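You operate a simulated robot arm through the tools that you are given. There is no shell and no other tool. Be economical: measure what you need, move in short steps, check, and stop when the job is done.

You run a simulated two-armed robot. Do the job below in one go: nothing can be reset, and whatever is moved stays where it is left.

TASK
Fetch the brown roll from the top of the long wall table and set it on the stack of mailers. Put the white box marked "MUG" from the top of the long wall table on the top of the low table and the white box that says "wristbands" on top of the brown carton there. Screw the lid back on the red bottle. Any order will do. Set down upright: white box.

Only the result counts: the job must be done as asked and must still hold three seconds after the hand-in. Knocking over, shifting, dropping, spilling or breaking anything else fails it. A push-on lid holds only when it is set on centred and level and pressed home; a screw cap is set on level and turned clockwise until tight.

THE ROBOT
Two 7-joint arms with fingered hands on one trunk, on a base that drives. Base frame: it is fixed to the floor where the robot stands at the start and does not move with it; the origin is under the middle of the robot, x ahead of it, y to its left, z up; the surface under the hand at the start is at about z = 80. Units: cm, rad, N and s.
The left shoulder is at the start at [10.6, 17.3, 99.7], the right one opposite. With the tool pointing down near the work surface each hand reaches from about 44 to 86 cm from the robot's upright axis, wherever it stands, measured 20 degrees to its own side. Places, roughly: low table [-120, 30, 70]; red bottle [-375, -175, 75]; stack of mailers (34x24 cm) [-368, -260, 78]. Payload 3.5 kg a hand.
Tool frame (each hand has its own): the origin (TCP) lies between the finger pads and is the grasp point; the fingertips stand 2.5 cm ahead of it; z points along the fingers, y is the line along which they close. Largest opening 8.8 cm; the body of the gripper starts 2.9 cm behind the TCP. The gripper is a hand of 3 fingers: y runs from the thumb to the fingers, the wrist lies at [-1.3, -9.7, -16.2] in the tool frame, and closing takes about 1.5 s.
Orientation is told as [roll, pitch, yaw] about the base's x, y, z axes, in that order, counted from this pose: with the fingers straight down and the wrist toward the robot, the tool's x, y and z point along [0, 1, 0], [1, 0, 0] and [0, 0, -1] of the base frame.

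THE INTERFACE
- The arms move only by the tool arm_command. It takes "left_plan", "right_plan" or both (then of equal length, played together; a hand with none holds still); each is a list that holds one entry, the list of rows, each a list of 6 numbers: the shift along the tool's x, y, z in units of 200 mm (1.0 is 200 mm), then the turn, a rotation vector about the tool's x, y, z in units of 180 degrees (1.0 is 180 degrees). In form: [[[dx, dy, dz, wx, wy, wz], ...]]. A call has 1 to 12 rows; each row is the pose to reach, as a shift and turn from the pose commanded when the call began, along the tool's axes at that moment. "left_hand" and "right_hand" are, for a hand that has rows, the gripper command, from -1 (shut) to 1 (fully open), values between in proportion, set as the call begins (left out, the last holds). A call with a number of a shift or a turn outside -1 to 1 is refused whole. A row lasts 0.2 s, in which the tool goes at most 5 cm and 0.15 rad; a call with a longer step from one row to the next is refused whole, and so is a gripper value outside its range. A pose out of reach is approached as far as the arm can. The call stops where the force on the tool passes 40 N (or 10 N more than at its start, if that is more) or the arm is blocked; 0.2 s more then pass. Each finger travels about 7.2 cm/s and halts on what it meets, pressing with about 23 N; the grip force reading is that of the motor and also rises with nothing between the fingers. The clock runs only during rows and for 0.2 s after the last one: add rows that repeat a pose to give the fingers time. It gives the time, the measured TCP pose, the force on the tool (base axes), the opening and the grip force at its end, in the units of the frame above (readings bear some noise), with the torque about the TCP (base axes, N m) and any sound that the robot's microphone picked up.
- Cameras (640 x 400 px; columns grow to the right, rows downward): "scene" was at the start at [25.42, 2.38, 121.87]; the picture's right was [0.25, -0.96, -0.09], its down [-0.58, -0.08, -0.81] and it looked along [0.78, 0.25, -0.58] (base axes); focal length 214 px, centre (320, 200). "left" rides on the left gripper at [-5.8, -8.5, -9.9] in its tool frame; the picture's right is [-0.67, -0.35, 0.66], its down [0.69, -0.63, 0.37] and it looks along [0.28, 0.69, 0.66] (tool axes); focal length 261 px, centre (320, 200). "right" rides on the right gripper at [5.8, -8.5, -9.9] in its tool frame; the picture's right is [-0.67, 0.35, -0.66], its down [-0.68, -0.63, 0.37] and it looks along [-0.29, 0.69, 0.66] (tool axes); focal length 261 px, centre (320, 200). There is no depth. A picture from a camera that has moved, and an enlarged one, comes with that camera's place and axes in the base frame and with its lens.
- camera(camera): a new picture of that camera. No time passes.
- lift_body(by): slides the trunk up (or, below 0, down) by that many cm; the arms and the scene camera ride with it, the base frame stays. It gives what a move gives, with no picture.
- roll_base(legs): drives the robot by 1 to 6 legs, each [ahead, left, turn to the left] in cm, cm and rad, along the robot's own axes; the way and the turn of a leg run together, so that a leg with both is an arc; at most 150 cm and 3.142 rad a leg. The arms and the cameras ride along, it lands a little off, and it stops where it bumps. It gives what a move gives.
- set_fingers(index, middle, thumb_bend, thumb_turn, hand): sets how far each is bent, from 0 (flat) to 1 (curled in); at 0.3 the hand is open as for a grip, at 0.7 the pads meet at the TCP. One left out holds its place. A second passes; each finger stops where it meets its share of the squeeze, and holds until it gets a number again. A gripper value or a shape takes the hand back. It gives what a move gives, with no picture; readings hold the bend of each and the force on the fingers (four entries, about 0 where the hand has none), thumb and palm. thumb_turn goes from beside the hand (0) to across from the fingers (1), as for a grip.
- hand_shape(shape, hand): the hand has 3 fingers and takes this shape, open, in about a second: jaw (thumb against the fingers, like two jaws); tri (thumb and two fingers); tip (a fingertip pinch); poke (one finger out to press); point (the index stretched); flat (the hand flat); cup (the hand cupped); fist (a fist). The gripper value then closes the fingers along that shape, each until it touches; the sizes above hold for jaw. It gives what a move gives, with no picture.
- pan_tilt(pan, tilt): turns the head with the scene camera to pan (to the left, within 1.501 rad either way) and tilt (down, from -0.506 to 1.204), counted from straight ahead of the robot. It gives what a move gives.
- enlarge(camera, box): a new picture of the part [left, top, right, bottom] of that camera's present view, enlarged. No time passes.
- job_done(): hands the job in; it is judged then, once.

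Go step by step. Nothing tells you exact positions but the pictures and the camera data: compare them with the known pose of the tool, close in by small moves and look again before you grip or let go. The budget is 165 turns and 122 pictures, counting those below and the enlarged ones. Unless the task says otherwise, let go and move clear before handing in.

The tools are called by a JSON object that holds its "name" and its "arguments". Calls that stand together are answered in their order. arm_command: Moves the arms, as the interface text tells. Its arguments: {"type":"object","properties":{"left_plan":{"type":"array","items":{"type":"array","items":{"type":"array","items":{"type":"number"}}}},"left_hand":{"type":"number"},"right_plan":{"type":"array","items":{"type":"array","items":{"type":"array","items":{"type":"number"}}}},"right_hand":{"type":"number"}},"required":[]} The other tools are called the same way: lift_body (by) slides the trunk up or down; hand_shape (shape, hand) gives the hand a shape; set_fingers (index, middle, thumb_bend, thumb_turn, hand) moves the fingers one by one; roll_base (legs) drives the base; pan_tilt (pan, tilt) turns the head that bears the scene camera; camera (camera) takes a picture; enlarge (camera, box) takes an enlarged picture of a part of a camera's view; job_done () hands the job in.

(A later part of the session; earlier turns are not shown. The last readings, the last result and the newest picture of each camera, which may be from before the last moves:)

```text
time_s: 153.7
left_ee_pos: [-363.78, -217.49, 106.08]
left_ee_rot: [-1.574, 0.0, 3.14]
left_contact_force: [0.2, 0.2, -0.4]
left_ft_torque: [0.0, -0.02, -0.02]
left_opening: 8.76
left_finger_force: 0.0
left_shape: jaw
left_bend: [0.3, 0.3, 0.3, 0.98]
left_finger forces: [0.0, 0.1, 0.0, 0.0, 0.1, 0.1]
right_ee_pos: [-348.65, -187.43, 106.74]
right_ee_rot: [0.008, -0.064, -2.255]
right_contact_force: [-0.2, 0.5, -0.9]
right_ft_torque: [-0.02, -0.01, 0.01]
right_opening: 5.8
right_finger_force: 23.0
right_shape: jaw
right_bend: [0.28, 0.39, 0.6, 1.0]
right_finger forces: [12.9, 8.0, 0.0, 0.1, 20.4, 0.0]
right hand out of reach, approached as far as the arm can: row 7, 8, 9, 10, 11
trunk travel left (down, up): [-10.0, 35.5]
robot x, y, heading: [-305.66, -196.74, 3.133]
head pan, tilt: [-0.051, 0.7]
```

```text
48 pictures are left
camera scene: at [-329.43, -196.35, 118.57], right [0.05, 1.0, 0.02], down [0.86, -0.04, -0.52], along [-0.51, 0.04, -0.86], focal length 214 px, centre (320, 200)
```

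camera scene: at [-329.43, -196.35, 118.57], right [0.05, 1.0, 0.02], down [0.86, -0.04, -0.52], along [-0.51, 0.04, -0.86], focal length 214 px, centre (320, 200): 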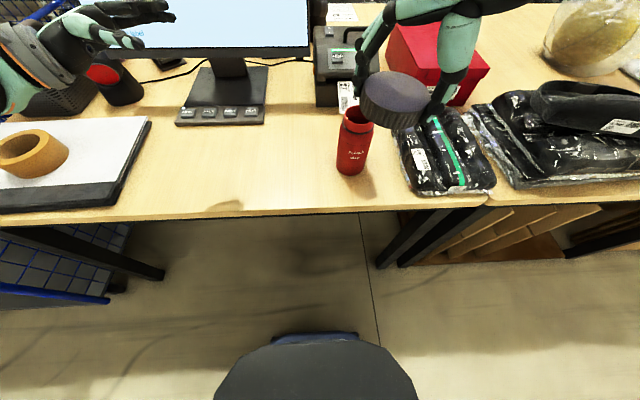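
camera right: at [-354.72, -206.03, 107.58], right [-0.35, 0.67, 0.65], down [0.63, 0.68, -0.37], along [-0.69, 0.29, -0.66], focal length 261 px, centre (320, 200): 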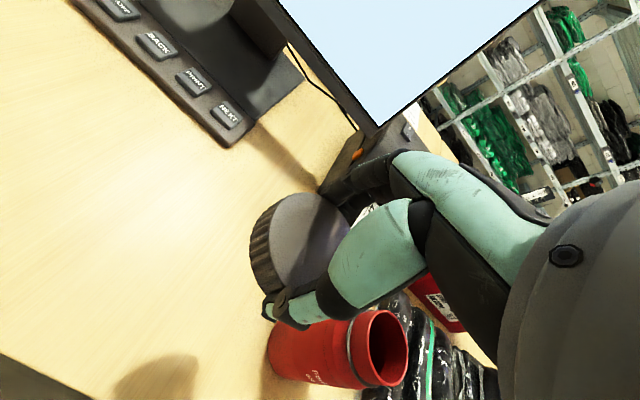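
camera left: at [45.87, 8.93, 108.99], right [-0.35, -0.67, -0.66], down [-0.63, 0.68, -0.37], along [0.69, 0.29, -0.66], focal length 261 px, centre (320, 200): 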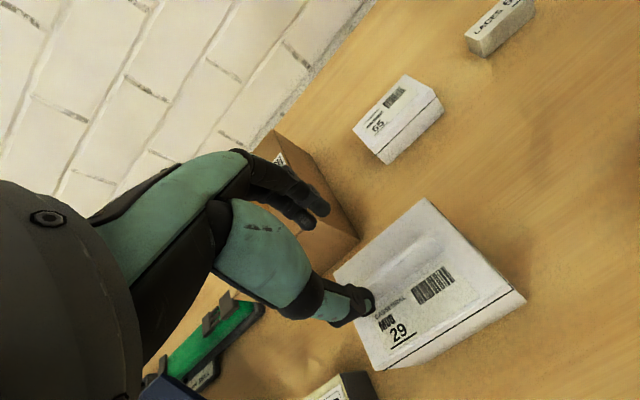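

The left hand is oriented well. I lower it to bottle mid-height, staying clear to the left.

{"name": "arm_command", "arguments": {"left_plan": [[[0.2, 0.02, 0, 0, 0, 0], [0.4, 0.04, 0, 0, 0, 0], [0.6, 0.06, 0, 0, 0, 0], [0.8, 0.06, 0, 0, 0, 0], [0.95, 0.06, 0, 0, 0, 0], [0.95, 0.06, 0, 0, 0, 0]]]}}

{"name": "camera", "arguments": {"camera": "left"}}

{"name": "camera", "arguments": {"camera": "scene"}}

```text
time_s: 155.1
left_ee_pos: [-364.87, -217.59, 87.14]
left_ee_rot: [-1.571, -0.001, 3.138]
left_contact_force: [-0.5, -0.2, -0.5]
left_ft_torque: [-0.02, 0.01, 0.0]
left_opening: 8.8
left_finger_force: 0.1
left_shape: jaw
left_bend: [0.3, 0.3, 0.3, 0.98]
left_finger forces: [0.0, 0.0, 0.0, 0.0, 0.0, 0.0]
right_ee_pos: [-348.54, -187.62, 106.94]
right_ee_rot: [0.006, -0.065, -2.257]
right_contact_force: [-0.8, 0.7, -0.7]
right_ft_torque: [0.03, -0.02, 0.03]
right_opening: 5.85
right_finger_force: 23.1
right_shape: jaw
right_bend: [0.28, 0.39, 0.6, 1.0]
right_finger forces: [13.0, 7.9, 0.0, 0.0, 20.5, 0.0]
trunk travel left (down, up): [-10.0, 35.5]
robot x, y, heading: [-305.35, -196.66, 3.132]
head pan, tilt: [-0.051, 0.7]
```

```text
47 pictures are left
camera left: at [-356.42, -227.37, 92.86], right [0.35, 0.65, 0.67], down [0.63, 0.36, -0.69], along [-0.69, 0.66, -0.29], focal length 261 px, centre (320, 200)
```

left: 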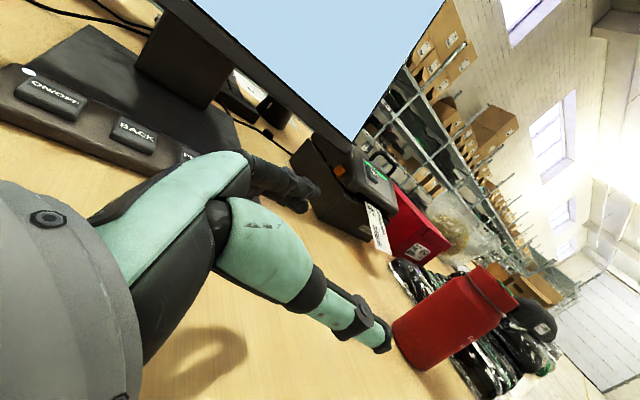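

```text
46 pictures are left
camera scene: at [-329.36, -196.39, 118.6], right [0.05, 1.0, 0.02], down [0.86, -0.04, -0.52], along [-0.51, 0.04, -0.86], focal length 214 px, centre (320, 200)
```

scene: 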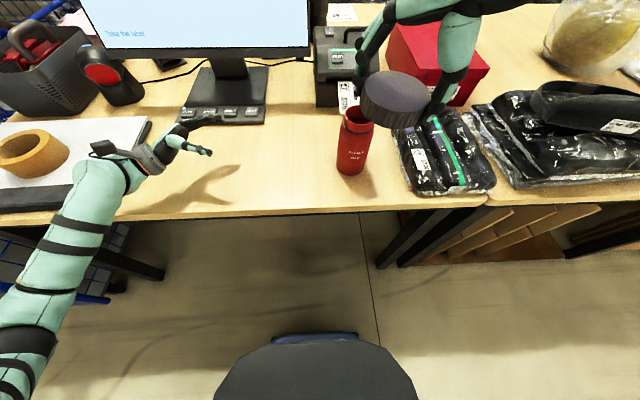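

The path is clear. I move right toward the bottle, then down to z≈83.5, and check alignment again.

{"name": "arm_command", "arguments": {"left_plan": [[[0, 0, 0.2, 0, 0, 0], [0, 0, 0.4, 0, 0, 0], [0, 0, 0.6, 0, 0, 0], [0.1, 0, 0.72, 0, 0, 0], [0.18, 0, 0.72, 0, 0, 0], [0.18, 0, 0.72, 0, 0, 0]]]}}

{"name": "camera", "arguments": {"camera": "left"}}

{"name": "enlarge", "arguments": {"camera": "scene", "box": [240, 90, 400, 210]}}

```text
time_s: 156.5
left_ee_pos: [-364.83, -203.06, 83.53]
left_ee_rot: [-1.572, -0.001, 3.136]
left_contact_force: [0.1, 0.1, 0.2]
left_ft_torque: [0.01, -0.02, 0.02]
left_opening: 8.8
left_finger_force: 0.1
left_shape: jaw
left_bend: [0.3, 0.3, 0.3, 0.98]
left_finger forces: [0.0, 0.0, 0.0, 0.0, 0.0, 0.0]
right_ee_pos: [-348.65, -187.48, 106.86]
right_ee_rot: [0.007, -0.063, -2.258]
right_contact_force: [1.0, -0.8, -0.6]
right_ft_torque: [-0.01, 0.02, 0.02]
right_opening: 5.84
right_finger_force: 22.8
right_shape: jaw
right_bend: [0.28, 0.39, 0.6, 1.0]
right_finger forces: [13.0, 7.9, 0.0, 0.0, 20.3, 0.0]
trunk travel left (down, up): [-10.0, 35.5]
robot x, y, heading: [-305.61, -197.0, 3.137]
head pan, tilt: [-0.051, 0.7]
```

```text
45 pictures are left
camera left: at [-356.3, -212.91, 89.35], right [0.35, 0.65, 0.67], down [0.63, 0.36, -0.69], along [-0.69, 0.66, -0.29], focal length 261 px, centre (320, 200)
```

left: 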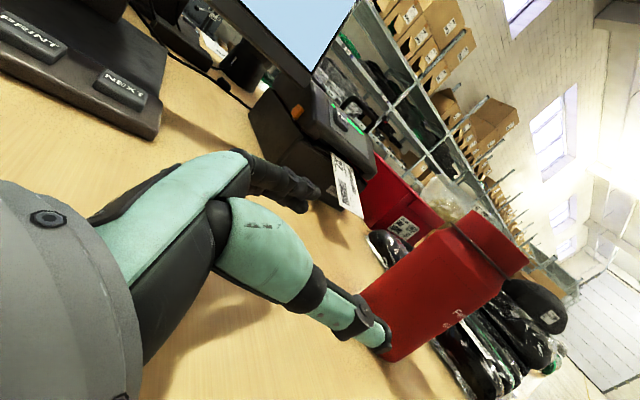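

```text
3.33 times, centred on (320, 150) of scene
camera zoom: at [-329.37, -196.37, 118.6], right [0.05, 1.0, 0.02], down [0.86, -0.04, -0.52], along [-0.51, 0.04, -0.86], focal length 715 px, centre (320, 367)
```

zoom: 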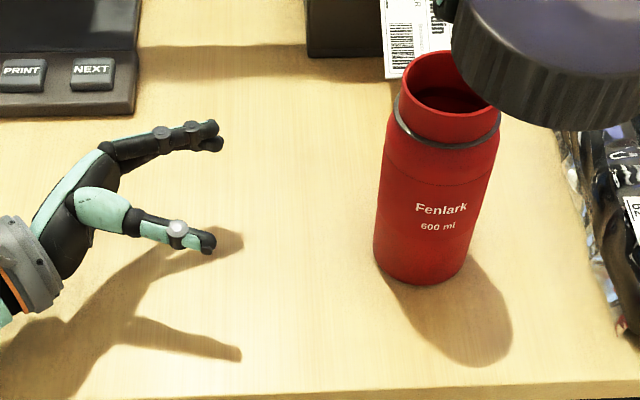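

The alignment looks good. I advance so the fingers straddle the bottle, stopping midway to check.

{"name": "arm_command", "arguments": {"left_plan": [[[0, 0.02, 0.2, 0, 0, 0], [0, 0.02, 0.4, 0, 0, 0], [0, 0.02, 0.5, 0, 0, 0], [0, 0.02, 0.58, 0, 0, 0], [0, 0.02, 0.58, 0, 0, 0]]]}}

{"name": "enlarge", "arguments": {"camera": "scene", "box": [260, 90, 400, 195]}}

{"name": "enlarge", "arguments": {"camera": "left", "box": [220, 130, 560, 370]}}

```text
time_s: 157.7
left_ee_pos: [-365.14, -191.55, 83.81]
left_ee_rot: [-1.572, 0.001, 3.137]
left_contact_force: [0.4, -0.9, -0.5]
left_ft_torque: [0.02, -0.02, -0.02]
left_opening: 8.8
left_finger_force: 0.0
left_shape: jaw
left_bend: [0.3, 0.3, 0.3, 0.98]
left_finger forces: [0.0, 0.0, 0.0, 0.0, 0.0, 0.0]
right_ee_pos: [-348.71, -187.53, 106.85]
right_ee_rot: [0.006, -0.065, -2.255]
right_contact_force: [0.7, -0.8, -1.4]
right_ft_torque: [0.01, 0.0, -0.02]
right_opening: 5.8
right_finger_force: 22.9
right_shape: jaw
right_bend: [0.28, 0.39, 0.6, 1.0]
right_finger forces: [13.0, 8.0, 0.0, 0.0, 20.4, 0.0]
trunk travel left (down, up): [-10.0, 35.5]
robot x, y, heading: [-305.31, -196.69, 3.129]
head pan, tilt: [-0.051, 0.7]
```

```text
3.81 times, centred on (330, 142) of scene
camera zoom: at [-329.37, -196.41, 118.6], right [0.05, 1.0, 0.02], down [0.86, -0.04, -0.52], along [-0.51, 0.04, -0.86], focal length 817 px, centre (282, 419)
```

zoom: 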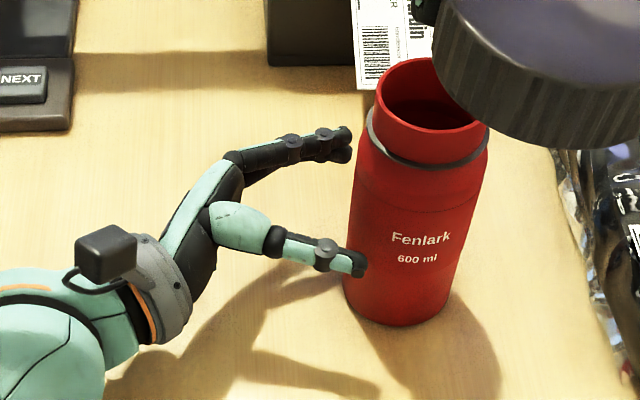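

```text
1.67 times, centred on (390, 250) of left
camera zoom: at [-356.76, -201.46, 89.42], right [0.35, 0.65, 0.67], down [0.63, 0.36, -0.68], along [-0.69, 0.66, -0.29], focal length 434 px, centre (203, 117)
```

zoom: 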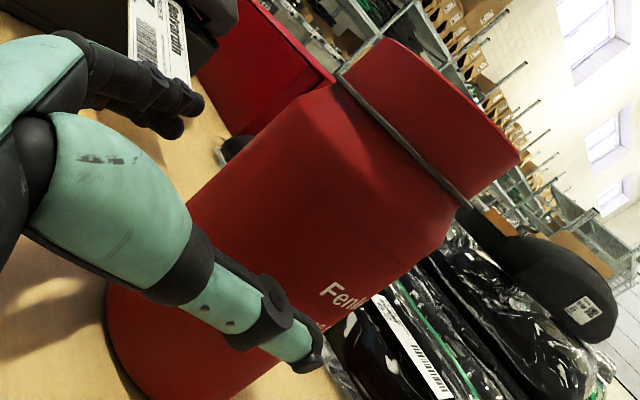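

The fingers straddle the bottle. I go the rest of the way and close gently on the body.

{"name": "arm_command", "arguments": {"left_plan": [[[0, 0, 0.1, 0, 0, 0], [0, 0, 0.18, 0, 0, 0], [0, 0, 0.25, 0, 0, 0], [0, 0, 0.25, 0, 0, 0]]]}}

{"name": "enlarge", "arguments": {"camera": "scene", "box": [260, 90, 400, 195]}}

```text
time_s: 158.7
left_ee_pos: [-364.93, -186.48, 83.51]
left_ee_rot: [-1.57, 0.0, 3.135]
left_contact_force: [0.4, -0.1, 0.6]
left_ft_torque: [-0.02, -0.02, -0.02]
left_opening: 8.78
left_finger_force: 0.0
left_shape: jaw
left_bend: [0.3, 0.3, 0.3, 0.98]
left_finger forces: [0.1, 0.0, 0.0, 0.1, 0.5, 0.0]
right_ee_pos: [-348.71, -187.57, 106.91]
right_ee_rot: [0.005, -0.063, -2.257]
right_contact_force: [-0.8, 0.2, -0.7]
right_ft_torque: [0.04, 0.02, -0.02]
right_opening: 5.81
right_finger_force: 23.5
right_shape: jaw
right_bend: [0.28, 0.39, 0.6, 1.0]
right_finger forces: [13.1, 8.1, 0.1, 0.1, 20.4, 0.0]
trunk travel left (down, up): [-10.0, 35.5]
robot x, y, heading: [-305.42, -197.05, 3.134]
head pan, tilt: [-0.051, 0.7]
```

```text
3.81 times, centred on (330, 142) of scene
camera zoom: at [-329.37, -196.4, 118.6], right [0.05, 1.0, 0.02], down [0.86, -0.04, -0.52], along [-0.51, 0.04, -0.86], focal length 817 px, centre (282, 419)
```

zoom: 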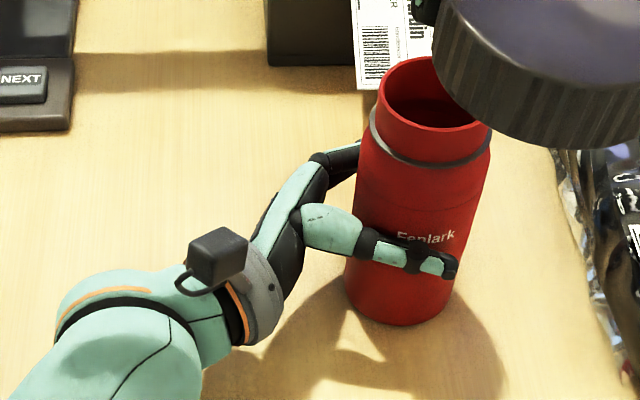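

{"name": "arm_command", "arguments": {"left_plan": [[[0, 0, 0, 0, 0, 0], [0, 0, 0, 0, 0, 0], [0, 0, 0, 0, 0, 0], [0, 0, 0, 0, 0, 0], [0, 0, 0, 0, 0, 0], [0, 0, 0, 0, 0, 0], [0, 0, 0, 0, 0, 0]]], "left_hand": -1}}

{"name": "enlarge", "arguments": {"camera": "scene", "box": [260, 90, 400, 195]}}

```text
time_s: 160.3
left_ee_pos: [-364.94, -186.47, 83.55]
left_ee_rot: [-1.571, 0.0, 3.138]
left_contact_force: [-0.2, 0.4, 1.0]
left_ft_torque: [0.01, 0.01, 0.01]
left_opening: 6.12
left_finger_force: 22.6
left_shape: jaw
left_bend: [0.28, 0.4, 0.49, 0.98]
left_finger forces: [18.5, 9.9, 0.1, 0.0, 28.4, 0.1]
right_ee_pos: [-348.73, -187.54, 106.88]
right_ee_rot: [0.009, -0.066, -2.257]
right_contact_force: [0.3, -0.1, -0.4]
right_ft_torque: [-0.01, 0.03, 0.02]
right_opening: 5.82
right_finger_force: 23.2
right_shape: jaw
right_bend: [0.28, 0.39, 0.6, 1.0]
right_finger forces: [13.0, 8.0, 0.0, 0.0, 20.3, 0.0]
trunk travel left (down, up): [-10.0, 35.5]
robot x, y, heading: [-305.31, -196.62, 3.136]
head pan, tilt: [-0.051, 0.7]
```

```text
3.81 times, centred on (330, 142) of scene
camera zoom: at [-329.37, -196.37, 118.6], right [0.05, 1.0, 0.02], down [0.86, -0.04, -0.52], along [-0.51, 0.04, -0.86], focal length 817 px, centre (282, 419)
```

zoom: 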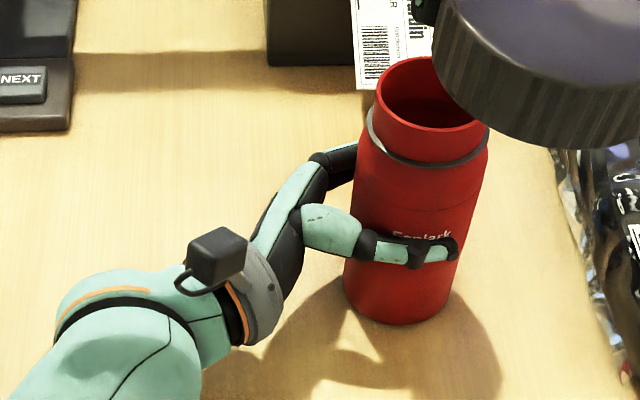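

The left hand holds the bottle and it barely moved. The right hand now moves toward a spot above the mouth; I'll check where it lands, because it had run to its reach limit.

{"name": "arm_command", "arguments": {"right_plan": [[[-0.08, 0.11, 0.05, 0, 0, 0.03], [-0.16, 0.22, 0.12, 0, 0, 0.06], [-0.24, 0.33, 0.24, 0, 0, 0.08], [-0.33, 0.44, 0.385, 0, 0, 0.1], [-0.33, 0.44, 0.385, 0, 0, 0.1]]]}}

{"name": "camera", "arguments": {"camera": "scene"}}

```text
time_s: 161.5
left_ee_pos: [-364.82, -186.49, 83.62]
left_ee_rot: [-1.57, 0.0, 3.138]
left_contact_force: [0.7, 0.2, -0.9]
left_ft_torque: [-0.01, 0.0, -0.01]
left_opening: 6.06
left_finger_force: 22.7
left_shape: jaw
left_bend: [0.28, 0.4, 0.49, 0.98]
left_finger forces: [18.2, 10.0, 0.1, 0.0, 28.8, 0.0]
right_ee_pos: [-359.99, -190.77, 99.97]
right_ee_rot: [0.026, -0.058, -2.572]
right_contact_force: [-0.2, 0.0, 0.3]
right_ft_torque: [0.0, 0.01, -0.04]
right_opening: 5.82
right_finger_force: 23.0
right_shape: jaw
right_bend: [0.28, 0.39, 0.6, 1.0]
right_finger forces: [12.9, 7.8, 0.0, 0.0, 20.3, 0.1]
trunk travel left (down, up): [-10.0, 35.5]
robot x, y, heading: [-305.35, -197.05, 3.138]
head pan, tilt: [-0.051, 0.7]
```

```text
39 pictures are left
camera scene: at [-329.35, -196.36, 118.6], right [0.05, 1.0, 0.02], down [0.86, -0.04, -0.52], along [-0.51, 0.04, -0.86], focal length 214 px, centre (320, 200)
```

scene: 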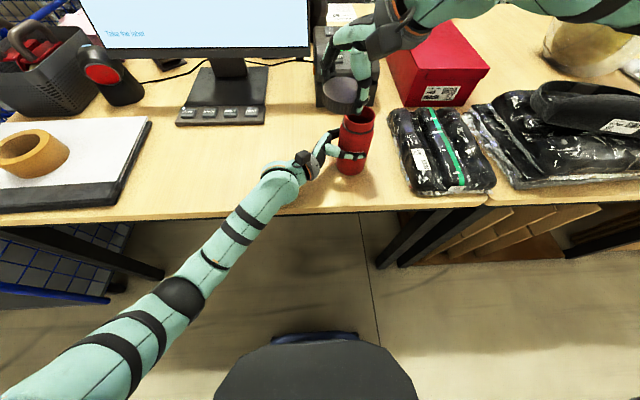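

It now rests at (-360, -190.8, 100) with a small tilt. I correct the tilt and move over the mouth.

{"name": "arm_command", "arguments": {"right_plan": [[[-0.11, 0.03, 0, 0.006, -0.003, 0], [-0.22, 0.06, 0, 0.012, -0.006, 0], [-0.323, 0.099, 0.04, 0.0185, -0.0083, 0], [-0.323, 0.099, 0.04, 0.0185, -0.0083, 0]]]}}

{"name": "enlarge", "arguments": {"camera": "scene", "box": [290, 70, 420, 190]}}

{"name": "camera", "arguments": {"camera": "right"}}

```text
time_s: 162.5
left_ee_pos: [-364.97, -186.32, 83.61]
left_ee_rot: [-1.571, -0.001, 3.137]
left_contact_force: [0.9, 0.4, 0.2]
left_ft_torque: [0.01, -0.03, -0.01]
left_opening: 6.06
left_finger_force: 23.4
left_shape: jaw
left_bend: [0.28, 0.4, 0.49, 0.98]
left_finger forces: [18.3, 10.1, 0.1, 0.0, 28.5, 0.0]
right_ee_pos: [-365.15, -186.22, 99.24]
right_ee_rot: [0.001, -0.002, -2.57]
right_contact_force: [-0.1, -0.1, -0.2]
right_ft_torque: [0.03, 0.01, -0.02]
right_opening: 5.84
right_finger_force: 23.2
right_shape: jaw
right_bend: [0.28, 0.39, 0.6, 1.0]
right_finger forces: [12.9, 7.7, 0.1, 0.0, 20.1, 0.1]
trunk travel left (down, up): [-10.0, 35.5]
robot x, y, heading: [-305.42, -196.49, 3.139]
head pan, tilt: [-0.051, 0.7]
```

```text
3.33 times, centred on (355, 130) of scene
camera zoom: at [-329.37, -196.38, 118.6], right [0.05, 1.0, 0.02], down [0.86, -0.04, -0.52], along [-0.51, 0.04, -0.86], focal length 715 px, centre (203, 433)
```

zoom: 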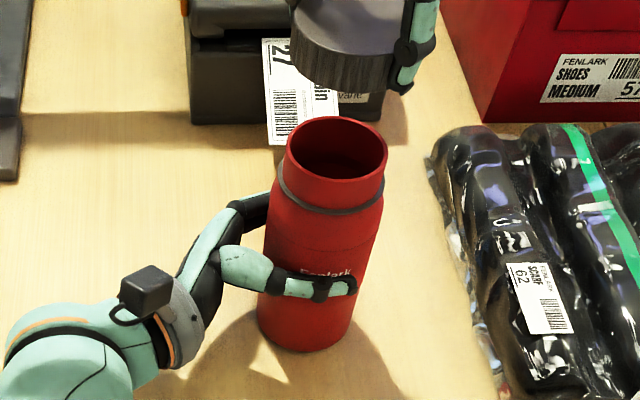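

```text
37 pictures are left
camera right: at [-354.91, -186.58, 109.11], right [-0.65, 0.38, 0.66], down [0.16, 0.92, -0.37], along [-0.74, -0.14, -0.66], focal length 261 px, centre (320, 200)
```

right: 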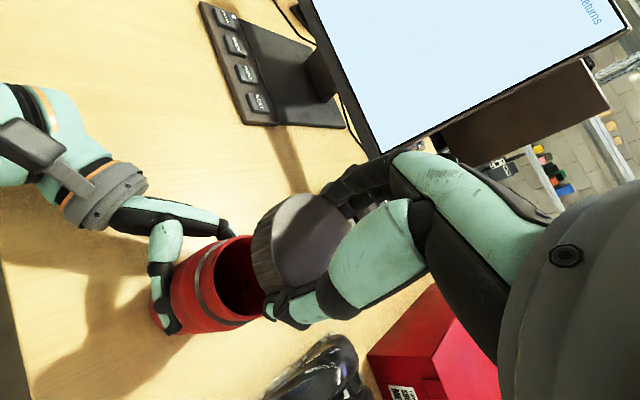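

{"name": "enlarge", "arguments": {"camera": "right", "box": [140, 180, 360, 350]}}

```text
2.35 times, centred on (250, 265) of right
camera zoom: at [-354.91, -186.58, 109.11], right [-0.65, 0.38, 0.66], down [0.16, 0.92, -0.37], along [-0.74, -0.14, -0.66], focal length 613 px, centre (485, 47)
```

zoom: 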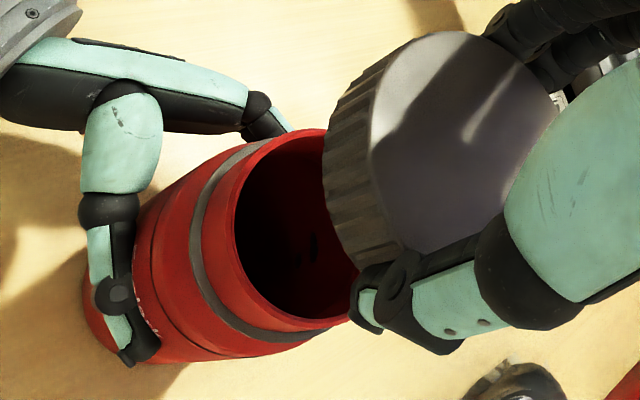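

The rim centre computes to (-365.1, -186.1), so the cap is within about 1 mm. I lower it until it touches.

{"name": "arm_command", "arguments": {"right_plan": [[[-0.003, 0.004, 0.1, 0, 0, 0], [-0.003, 0.004, 0.2, 0, 0, 0], [-0.003, 0.004, 0.24, 0, 0, 0], [-0.003, 0.004, 0.255, 0, 0, 0], [-0.003, 0.004, 0.27, 0, 0, 0]]]}}

{"name": "enlarge", "arguments": {"camera": "scene", "box": [290, 70, 420, 190]}}

```text
time_s: 163.7
left_ee_pos: [-364.96, -186.5, 83.52]
left_ee_rot: [-1.571, 0.001, 3.139]
left_contact_force: [-0.7, 0.1, 0.0]
left_ft_torque: [0.01, 0.02, 0.03]
left_opening: 6.05
left_finger_force: 23.6
left_shape: jaw
left_bend: [0.28, 0.4, 0.49, 0.99]
left_finger forces: [18.5, 10.4, 0.0, 0.1, 28.2, 0.0]
right_ee_pos: [-365.14, -186.35, 93.9]
right_ee_rot: [0.001, -0.004, -2.573]
right_contact_force: [0.1, 0.2, 3.8]
right_ft_torque: [0.01, -0.01, 0.0]
right_opening: 5.8
right_finger_force: 23.0
right_shape: jaw
right_bend: [0.28, 0.39, 0.6, 1.0]
right_finger forces: [13.0, 7.9, 0.0, 0.1, 20.6, 0.0]
trunk travel left (down, up): [-10.0, 35.5]
robot x, y, heading: [-305.4, -197.24, 3.135]
head pan, tilt: [-0.051, 0.7]
```

```text
3.33 times, centred on (355, 130) of scene
camera zoom: at [-329.32, -196.38, 118.62], right [0.05, 1.0, 0.02], down [0.86, -0.04, -0.52], along [-0.51, 0.04, -0.86], focal length 715 px, centre (203, 433)
```

zoom: 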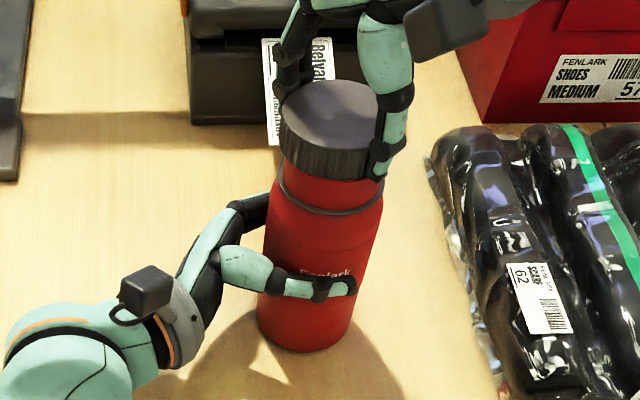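

The cap rests on the mouth, centred (3.8 N, no torque). I turn it clockwise with slight downward follow.

{"name": "arm_command", "arguments": {"right_plan": [[[0, 0, 0.004, 0, 0, 0.04], [0, 0, 0.006, 0, 0, 0.08], [0, 0, 0.008, 0, 0, 0.12], [0, 0, 0.01, 0, 0, 0.16], [0, 0, 0.012, 0, 0, 0.2], [0, 0, 0.014, 0, 0, 0.24], [0, 0, 0.016, 0, 0, 0.28], [0, 0, 0.018, 0, 0, 0.32], [0, 0, 0.02, 0, 0, 0.36], [0, 0, 0.022, 0, 0, 0.4]]]}}

{"name": "enlarge", "arguments": {"camera": "scene", "box": [290, 70, 420, 190]}}

```text
time_s: 165.9
left_ee_pos: [-364.86, -186.5, 83.56]
left_ee_rot: [-1.573, -0.002, 3.134]
left_contact_force: [0.9, 4.4, -1.3]
left_ft_torque: [-0.05, -0.03, -0.37]
left_opening: 5.95
left_finger_force: 23.2
left_shape: jaw
left_bend: [0.28, 0.4, 0.5, 0.99]
left_finger forces: [19.1, 10.1, 0.1, 0.1, 29.4, 0.0]
right_ee_pos: [-365.0, -186.24, 93.49]
right_ee_rot: [0.003, -0.003, 2.454]
right_contact_force: [-2.4, -3.1, 19.3]
right_ft_torque: [-0.2, -0.28, 0.41]
right_opening: 5.7
right_finger_force: 22.4
right_shape: jaw
right_bend: [0.73, 0.37, 0.6, 1.0]
right_finger forces: [13.8, 10.2, 0.0, 0.0, 23.4, 0.1]
trunk travel left (down, up): [-10.0, 35.5]
robot x, y, heading: [-305.55, -196.65, 3.136]
head pan, tilt: [-0.051, 0.7]
```

```text
3.33 times, centred on (355, 130) of scene
camera zoom: at [-329.19, -196.43, 118.65], right [0.05, 1.0, 0.02], down [0.86, -0.04, -0.52], along [-0.52, 0.04, -0.86], focal length 715 px, centre (203, 433)
```

zoom: 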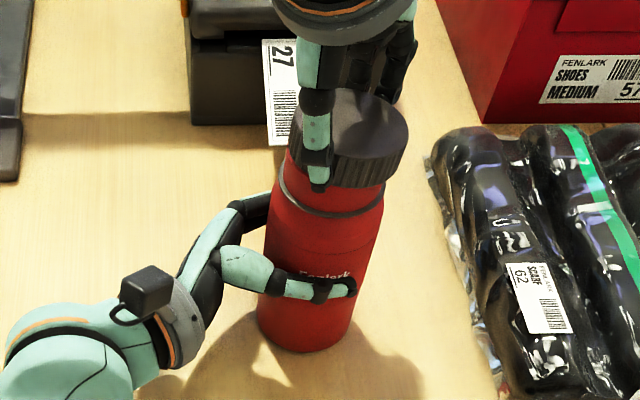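

The cap seems to have shifted to the right in the grip and the index finger slipped. I'll look closely before doing anything else.

{"name": "camera", "arguments": {"camera": "right"}}

{"name": "enlarge", "arguments": {"camera": "left", "box": [220, 30, 600, 330]}}

```text
33 pictures are left
camera right: at [-362.11, -196.13, 103.46], right [0.16, 0.74, 0.65], down [0.92, 0.13, -0.37], along [-0.36, 0.66, -0.66], focal length 261 px, centre (320, 200)
```

right: 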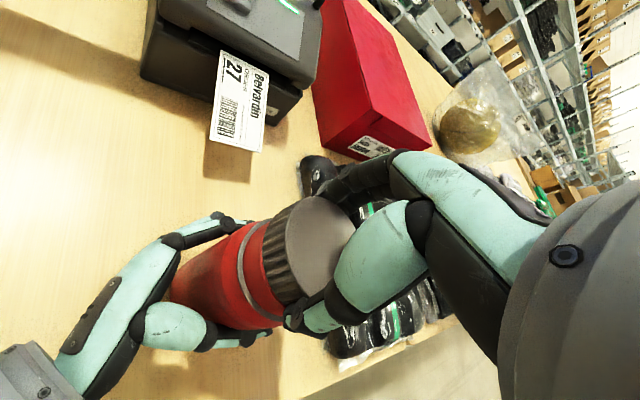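

```text
1.33 times, centred on (410, 180) of left
camera zoom: at [-356.37, -196.34, 89.43], right [0.35, 0.65, 0.67], down [0.63, 0.36, -0.69], along [-0.69, 0.66, -0.28], focal length 348 px, centre (200, 227)
```

zoom: 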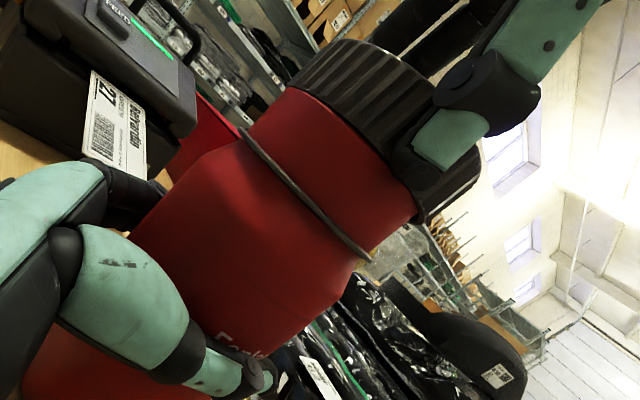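

The cap's skirt sat on the rim instead of going over it, and slid off-centre. I'll lift it off with the present grip and inspect it.

{"name": "arm_command", "arguments": {"right_plan": [[[0, 0, -0.05, 0, 0, 0], [0, 0, -0.15, 0, 0, 0], [0, 0, -0.3, 0, 0, 0], [0, 0, -0.4, 0, 0, 0]]]}}

{"name": "enlarge", "arguments": {"camera": "right", "box": [200, 150, 420, 350]}}

{"name": "enlarge", "arguments": {"camera": "scene", "box": [290, 70, 420, 190]}}

```text
time_s: 166.9
left_ee_pos: [-364.92, -186.44, 83.67]
left_ee_rot: [-1.57, 0.0, 3.138]
left_contact_force: [0.0, 0.5, 0.6]
left_ft_torque: [0.01, -0.03, -0.01]
left_opening: 5.95
left_finger_force: 22.9
left_shape: jaw
left_bend: [0.28, 0.41, 0.5, 0.98]
left_finger forces: [18.7, 10.1, 0.0, 0.0, 28.6, 0.0]
right_ee_pos: [-365.07, -186.23, 101.43]
right_ee_rot: [0.002, 0.0, 2.456]
right_contact_force: [0.6, 0.7, -0.7]
right_ft_torque: [0.04, 0.0, -0.02]
right_opening: 5.75
right_finger_force: 22.9
right_shape: jaw
right_bend: [0.73, 0.39, 0.6, 1.0]
right_finger forces: [14.4, 7.5, 0.0, 0.1, 21.2, 0.0]
trunk travel left (down, up): [-10.0, 35.5]
robot x, y, heading: [-305.51, -197.3, 3.135]
head pan, tilt: [-0.051, 0.7]
```

```text
2.00 times, centred on (310, 250) of right
camera zoom: at [-362.17, -196.1, 111.3], right [0.16, 0.74, 0.65], down [0.92, 0.13, -0.37], along [-0.36, 0.66, -0.66], focal length 521 px, centre (340, 100)
```

zoom: 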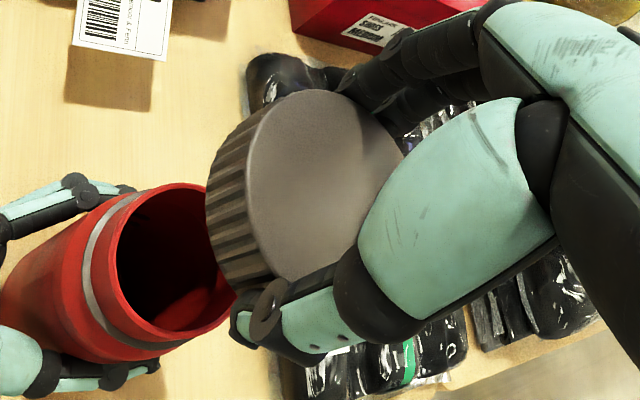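

```text
3.33 times, centred on (355, 130) of scene
camera zoom: at [-329.36, -196.39, 118.6], right [0.05, 1.0, 0.02], down [0.86, -0.04, -0.52], along [-0.51, 0.04, -0.86], focal length 715 px, centre (203, 433)
```

zoom: 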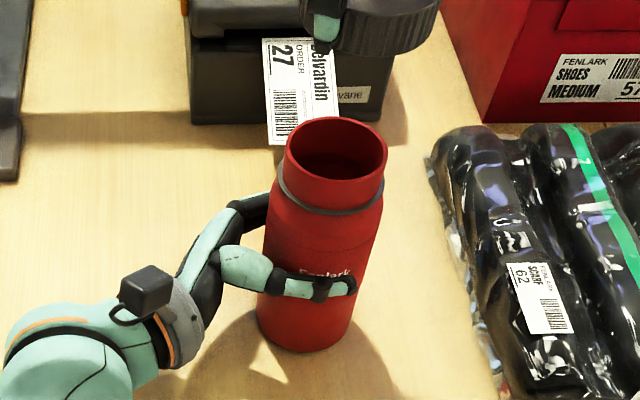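

The cap is still near-centred in the hand (offset about 3 mm), and it had slid to what should be the true mouth centre, about (-364.7, -186.1). I'll turn the hand back counter-clockwise while lifted and re-centre.

{"name": "arm_command", "arguments": {"right_plan": [[[0, 0, 0, 0, 0, -0.045], [0, 0, 0, 0, 0, -0.09], [0, 0, 0, 0, 0, -0.136], [0, 0, 0, 0, 0, -0.182], [0, 0, 0, 0, 0, -0.227], [0, 0, 0, 0, 0, -0.273], [0, 0, 0, 0, 0, -0.318], [-0.003, -0.008, 0, 0, 0, -0.364], [-0.006, -0.016, 0, 0, 0, -0.409], [-0.009, -0.025, 0, 0, 0, -0.455], [-0.009, -0.025, 0, 0, 0, -0.5], [-0.009, -0.025, 0, 0, 0, -0.5]]]}}

{"name": "enlarge", "arguments": {"camera": "right", "box": [140, 150, 400, 380]}}

```text
time_s: 169.5
left_ee_pos: [-364.94, -186.48, 83.57]
left_ee_rot: [-1.571, -0.001, 3.135]
left_contact_force: [-0.6, -0.3, 0.5]
left_ft_torque: [0.0, 0.0, -0.03]
left_opening: 5.95
left_finger_force: 22.7
left_shape: jaw
left_bend: [0.28, 0.41, 0.5, 0.98]
left_finger forces: [18.8, 10.0, 0.1, 0.0, 28.5, 0.1]
right_ee_pos: [-364.84, -186.27, 101.31]
right_ee_rot: [0.0, -0.004, -2.542]
right_contact_force: [-0.2, 0.3, 0.1]
right_ft_torque: [0.01, 0.01, -0.01]
right_opening: 5.76
right_finger_force: 22.9
right_shape: jaw
right_bend: [0.73, 0.39, 0.6, 1.0]
right_finger forces: [14.2, 7.6, 0.0, 0.0, 21.0, 0.0]
right hand out of reach, approached as far as the arm can: row 10, 11, 12
trunk travel left (down, up): [-10.0, 35.5]
robot x, y, heading: [-305.24, -196.99, 3.136]
head pan, tilt: [-0.051, 0.7]
```

```text
1.74 times, centred on (270, 265) of right
camera zoom: at [-354.53, -186.34, 111.25], right [-0.66, 0.36, 0.66], down [0.13, 0.92, -0.37], along [-0.74, -0.16, -0.66], focal length 453 px, centre (407, 87)
```

zoom: 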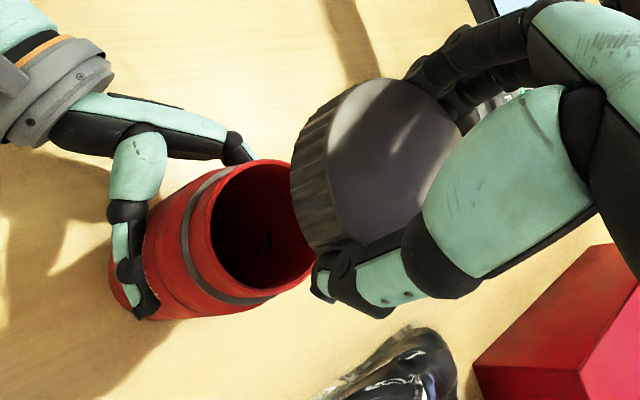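

The hand reached 35° counter-clockwise. I lower again with the corrected centre.

{"name": "arm_command", "arguments": {"right_plan": [[[0.006, -0.002, 0.12, 0, 0, 0], [0.012, -0.003, 0.24, 0, 0, 0], [0.012, -0.003, 0.31, 0, 0, 0], [0.012, -0.003, 0.335, 0, 0, 0], [0.012, -0.003, 0.35, 0, 0, 0], [0.012, -0.003, 0.365, 0, 0, 0], [0.012, -0.003, 0.375, 0, 0, 0]]]}}

{"name": "enlarge", "arguments": {"camera": "left", "box": [220, 30, 600, 330]}}

```text
time_s: 171.1
left_ee_pos: [-365.02, -186.51, 83.6]
left_ee_rot: [-1.572, -0.002, 3.139]
left_contact_force: [-0.5, 0.7, 0.7]
left_ft_torque: [-0.01, -0.03, -0.01]
left_opening: 5.95
left_finger_force: 22.9
left_shape: jaw
left_bend: [0.28, 0.41, 0.5, 0.98]
left_finger forces: [18.7, 10.0, 0.1, 0.1, 28.4, 0.0]
right_ee_pos: [-364.34, -186.67, 93.79]
right_ee_rot: [-0.001, -0.002, -2.542]
right_contact_force: [0.5, -0.2, 1.6]
right_ft_torque: [0.02, 0.03, -0.01]
right_opening: 5.72
right_finger_force: 22.7
right_shape: jaw
right_bend: [0.73, 0.39, 0.6, 1.0]
right_finger forces: [13.8, 7.8, 0.0, 0.0, 20.9, 0.0]
trunk travel left (down, up): [-10.0, 35.5]
robot x, y, heading: [-305.28, -196.83, 3.135]
head pan, tilt: [-0.051, 0.7]
```

```text
1.33 times, centred on (410, 180) of left
camera zoom: at [-356.51, -196.33, 89.33], right [0.35, 0.65, 0.67], down [0.63, 0.36, -0.69], along [-0.69, 0.66, -0.29], focal length 348 px, centre (200, 227)
```

zoom: 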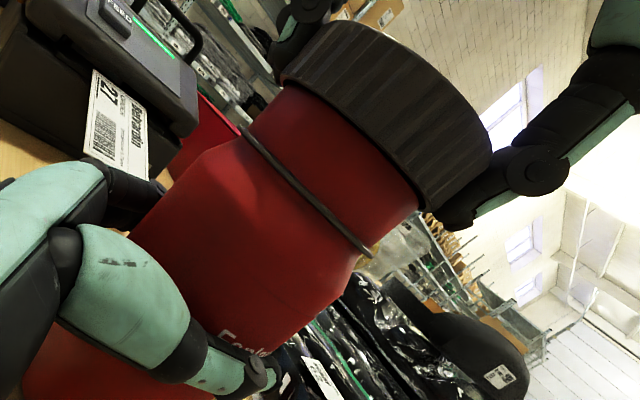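

{"name": "enlarge", "arguments": {"camera": "left", "box": [370, 30, 530, 210]}}

{"name": "enlarge", "arguments": {"camera": "scene", "box": [320, 80, 390, 150]}}

```text
2.22 times, centred on (450, 120) of left
camera zoom: at [-356.51, -196.33, 89.33], right [0.35, 0.65, 0.67], down [0.63, 0.36, -0.69], along [-0.69, 0.66, -0.29], focal length 579 px, centre (31, 378)
```

zoom: 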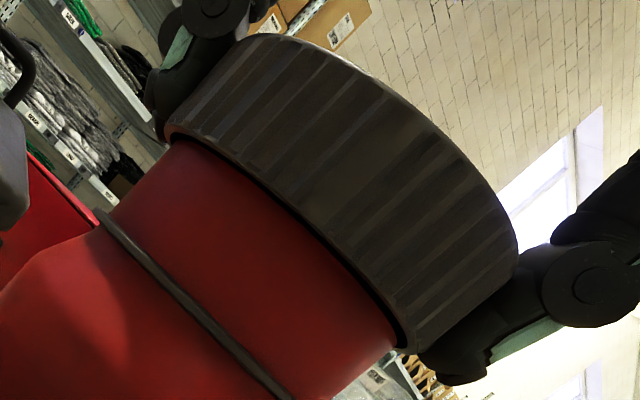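

```text
5.71 times, centred on (355, 115) of scene
camera zoom: at [-329.37, -196.38, 118.6], right [0.05, 1.0, 0.02], down [0.86, -0.04, -0.52], along [-0.51, 0.04, -0.86], focal length 1226 px, centre (120, 686)
```

zoom: 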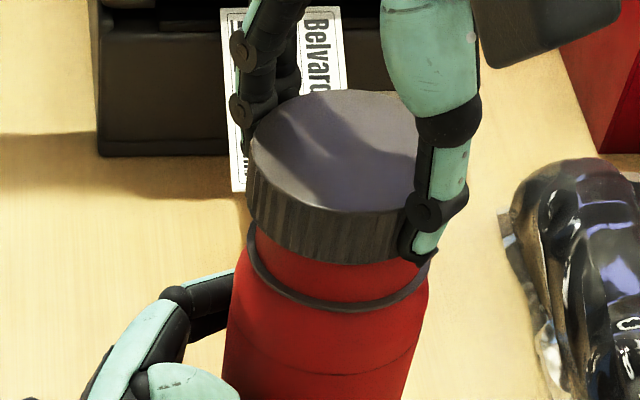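

Now the cap's skirt is over the neck, level and symmetric, with hardly any side force. I turn it clockwise about the cap centre with light pressure.

{"name": "arm_command", "arguments": {"right_plan": [[[-0.001, 0.002, 0.003, 0, 0, 0.04], [-0.0025, 0.0035, 0.004, 0, 0, 0.08], [-0.004, 0.005, 0.005, 0, 0, 0.12], [-0.006, 0.006, 0.006, 0, 0, 0.16], [-0.0075, 0.007, 0.007, 0, 0, 0.2], [-0.0095, 0.008, 0.0075, 0, 0, 0.24], [-0.0115, 0.008, 0.008, 0, 0, 0.28], [-0.0135, 0.0085, 0.0085, 0, 0, 0.32], [-0.0155, 0.0085, 0.009, 0, 0, 0.36], [-0.0175, 0.008, 0.0095, 0, 0, 0.4], [-0.019, 0.008, 0.01, 0, 0, 0.44]]]}}

{"name": "enlarge", "arguments": {"camera": "scene", "box": [320, 80, 390, 150]}}

```text
time_s: 173.5
left_ee_pos: [-364.83, -186.46, 83.65]
left_ee_rot: [-1.57, 0.0, 3.135]
left_contact_force: [2.7, -1.2, 2.1]
left_ft_torque: [0.07, 0.09, -0.08]
left_opening: 5.9
left_finger_force: 22.5
left_shape: jaw
left_bend: [0.74, 0.41, 0.5, 0.99]
left_finger forces: [17.6, 9.3, 0.0, 0.0, 30.7, 0.0]
right_ee_pos: [-364.73, -186.47, 93.77]
right_ee_rot: [0.002, -0.003, 2.356]
right_contact_force: [-2.8, -0.2, 0.5]
right_ft_torque: [0.02, 0.06, 0.04]
right_opening: 5.78
right_finger_force: 23.1
right_shape: jaw
right_bend: [0.73, 0.38, 0.6, 1.0]
right_finger forces: [15.1, 8.7, 0.0, 0.0, 20.6, 0.1]
trunk travel left (down, up): [-10.0, 35.5]
robot x, y, heading: [-305.48, -196.87, 3.139]
head pan, tilt: [-0.051, 0.7]
```

```text
5.71 times, centred on (355, 115) of scene
camera zoom: at [-329.35, -196.42, 118.6], right [0.05, 1.0, 0.02], down [0.86, -0.04, -0.52], along [-0.51, 0.04, -0.86], focal length 1226 px, centre (120, 686)
```

zoom: 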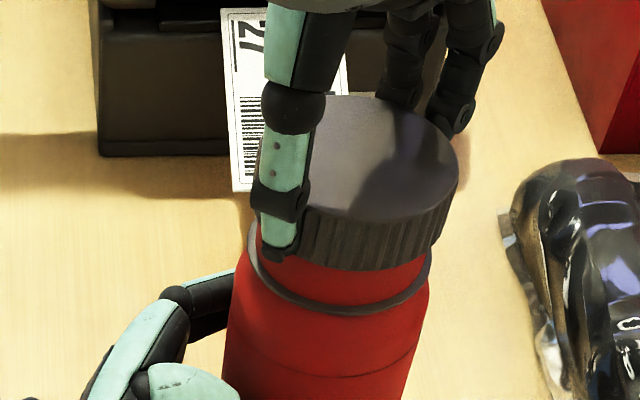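

The cap is still centred on the neck after the first stroke. I regrip: open, turn back counter-clockwise, then close and turn again.

{"name": "arm_command", "arguments": {"right_plan": [[[0, 0, 0, 0, 0, 0], [0, 0, 0, 0, 0, 0], [-0.0127, 0.0127, 0, 0, 0, -0.044], [-0.0127, 0.0127, 0, 0, 0, -0.088], [-0.0127, 0.0127, 0, 0, 0, -0.132], [-0.0127, 0.0127, 0, 0, 0, -0.176], [-0.0127, 0.0127, 0, 0, 0, -0.22], [-0.0127, 0.0127, 0, 0, 0, -0.264], [-0.0127, 0.0127, 0, 0, 0, -0.308], [-0.0127, 0.0127, 0, 0, 0, -0.352], [-0.0127, 0.0127, 0, 0, 0, -0.396], [-0.0127, 0.0127, 0, 0, 0, -0.43]]], "right_hand": 1}}

{"name": "enlarge", "arguments": {"camera": "scene", "box": [320, 80, 390, 150]}}

{"name": "enlarge", "arguments": {"camera": "left", "box": [370, 30, 530, 210]}}

```text
time_s: 176.1
left_ee_pos: [-364.95, -186.52, 83.56]
left_ee_rot: [-1.571, 0.001, 3.135]
left_contact_force: [-0.2, -0.1, 0.3]
left_ft_torque: [0.0, -0.03, 0.03]
left_opening: 5.89
left_finger_force: 23.0
left_shape: jaw
left_bend: [0.28, 0.41, 0.5, 0.98]
left_finger forces: [19.0, 9.5, 0.1, 0.0, 28.5, 0.0]
right_ee_pos: [-364.86, -186.02, 93.73]
right_ee_rot: [-0.003, -0.004, -2.571]
right_contact_force: [-0.7, -0.5, -0.9]
right_ft_torque: [-0.02, -0.01, -0.03]
right_opening: 8.78
right_finger_force: 0.1
right_shape: jaw
right_bend: [0.3, 0.3, 0.3, 0.98]
right_finger forces: [0.0, 0.0, 0.0, 0.0, 0.0, 0.0]
trunk travel left (down, up): [-10.0, 35.5]
robot x, y, heading: [-305.66, -196.84, 3.133]
head pan, tilt: [-0.051, 0.7]
```

```text
5.71 times, centred on (355, 115) of scene
camera zoom: at [-329.37, -196.37, 118.6], right [0.05, 1.0, 0.02], down [0.86, -0.04, -0.52], along [-0.51, 0.04, -0.86], focal length 1226 px, centre (120, 686)
```

zoom: 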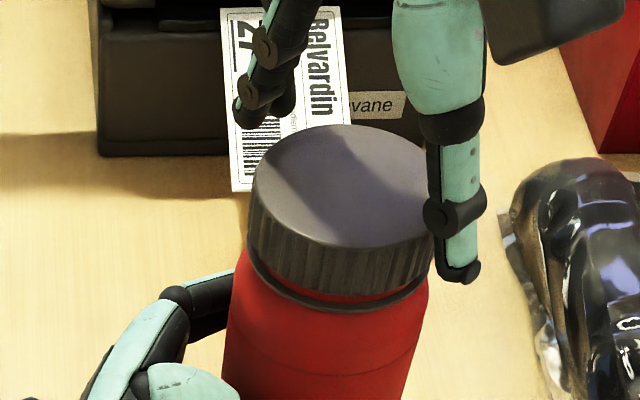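

```text
2.22 times, centred on (450, 120) of left
camera zoom: at [-356.51, -196.33, 89.33], right [0.35, 0.65, 0.67], down [0.63, 0.36, -0.69], along [-0.69, 0.66, -0.29], focal length 579 px, centre (31, 378)
```

zoom: 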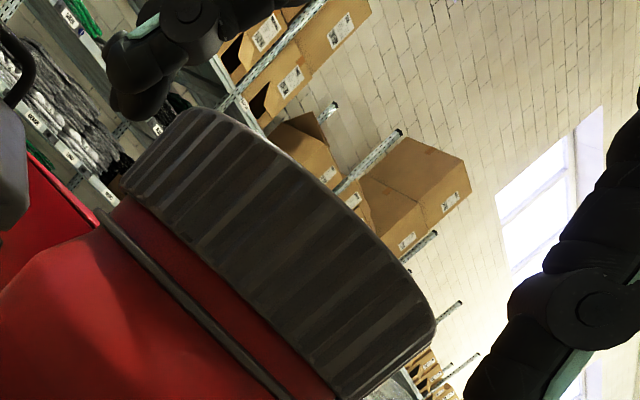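

When released, the cap dropped neatly down the neck and is well centred, with just a small gap left. I lower the hand around it, then close and turn clockwise.

{"name": "arm_command", "arguments": {"right_plan": [[[0.013, -0.004, 0.03, 0, 0, 0], [0.013, -0.004, 0.06, 0, 0, 0], [0.013, -0.004, 0.07, 0, 0, 0]]]}}

{"name": "arm_command", "arguments": {"right_plan": [[[0, 0, 0, 0, 0, 0], [0, 0, 0, 0, 0, 0], [0, 0, 0, 0, 0, 0], [0, 0, 0.001, 0, 0, 0.045], [0, 0, 0.002, 0, 0, 0.09], [0, 0, 0.003, 0, 0, 0.135], [0, 0, 0.004, 0, 0, 0.18], [0, 0, 0.005, 0, 0, 0.225], [0, 0, 0.006, 0, 0, 0.27], [0, 0, 0.007, 0, 0, 0.315], [0, 0, 0.008, 0, 0, 0.36], [0, 0, 0.009, 0, 0, 0.405]]], "right_hand": -1}}

{"name": "enlarge", "arguments": {"camera": "scene", "box": [320, 80, 390, 150]}}

```text
time_s: 176.9
left_ee_pos: [-364.98, -186.41, 83.57]
left_ee_rot: [-1.572, 0.0, 3.136]
left_contact_force: [0.0, 0.5, 0.8]
left_ft_torque: [-0.01, -0.02, 0.01]
left_opening: 5.9
left_finger_force: 23.3
left_shape: jaw
left_bend: [0.28, 0.41, 0.5, 0.98]
left_finger forces: [19.0, 9.4, 0.0, 0.1, 28.7, 0.0]
right_ee_pos: [-364.5, -186.26, 92.4]
right_ee_rot: [0.001, -0.003, -2.572]
right_contact_force: [0.5, -0.4, -0.6]
right_ft_torque: [-0.01, 0.01, 0.0]
right_opening: 8.74
right_finger_force: 0.1
right_shape: jaw
right_bend: [0.3, 0.3, 0.3, 0.98]
right_finger forces: [0.1, 0.1, 0.0, 0.1, 0.0, 0.1]
trunk travel left (down, up): [-10.0, 35.5]
robot x, y, heading: [-305.58, -196.94, 3.137]
head pan, tilt: [-0.051, 0.7]
```

```text
time_s: 179.5
left_ee_pos: [-364.91, -186.51, 83.67]
left_ee_rot: [-1.57, -0.001, 3.136]
left_contact_force: [5.8, 3.0, -0.4]
left_ft_torque: [0.0, 0.06, -0.01]
left_opening: 5.89
left_finger_force: 23.1
left_shape: jaw
left_bend: [0.74, 0.41, 0.5, 0.99]
left_finger forces: [17.3, 9.2, 0.1, 0.0, 31.4, 0.1]
right_ee_pos: [-364.53, -186.29, 92.16]
right_ee_rot: [0.003, -0.001, 2.433]
right_contact_force: [-5.5, -2.2, 5.5]
right_ft_torque: [0.02, 0.15, 0.07]
right_opening: 5.81
right_finger_force: 23.0
right_shape: jaw
right_bend: [0.28, 0.38, 0.61, 0.99]
right_finger forces: [15.8, 8.0, 0.0, 0.1, 20.8, 0.0]
trunk travel left (down, up): [-10.0, 35.5]
robot x, y, heading: [-305.38, -196.68, 3.14]
head pan, tilt: [-0.051, 0.7]
```

```text
5.71 times, centred on (355, 115) of scene
camera zoom: at [-329.3, -196.42, 118.62], right [0.05, 1.0, 0.02], down [0.86, -0.04, -0.52], along [-0.51, 0.04, -0.86], focal length 1226 px, centre (120, 686)
```

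zoom: 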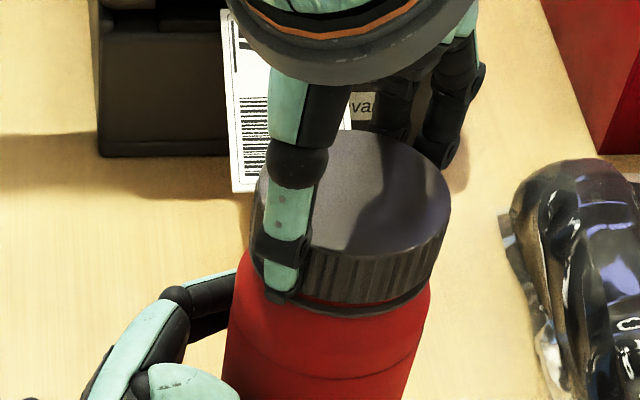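

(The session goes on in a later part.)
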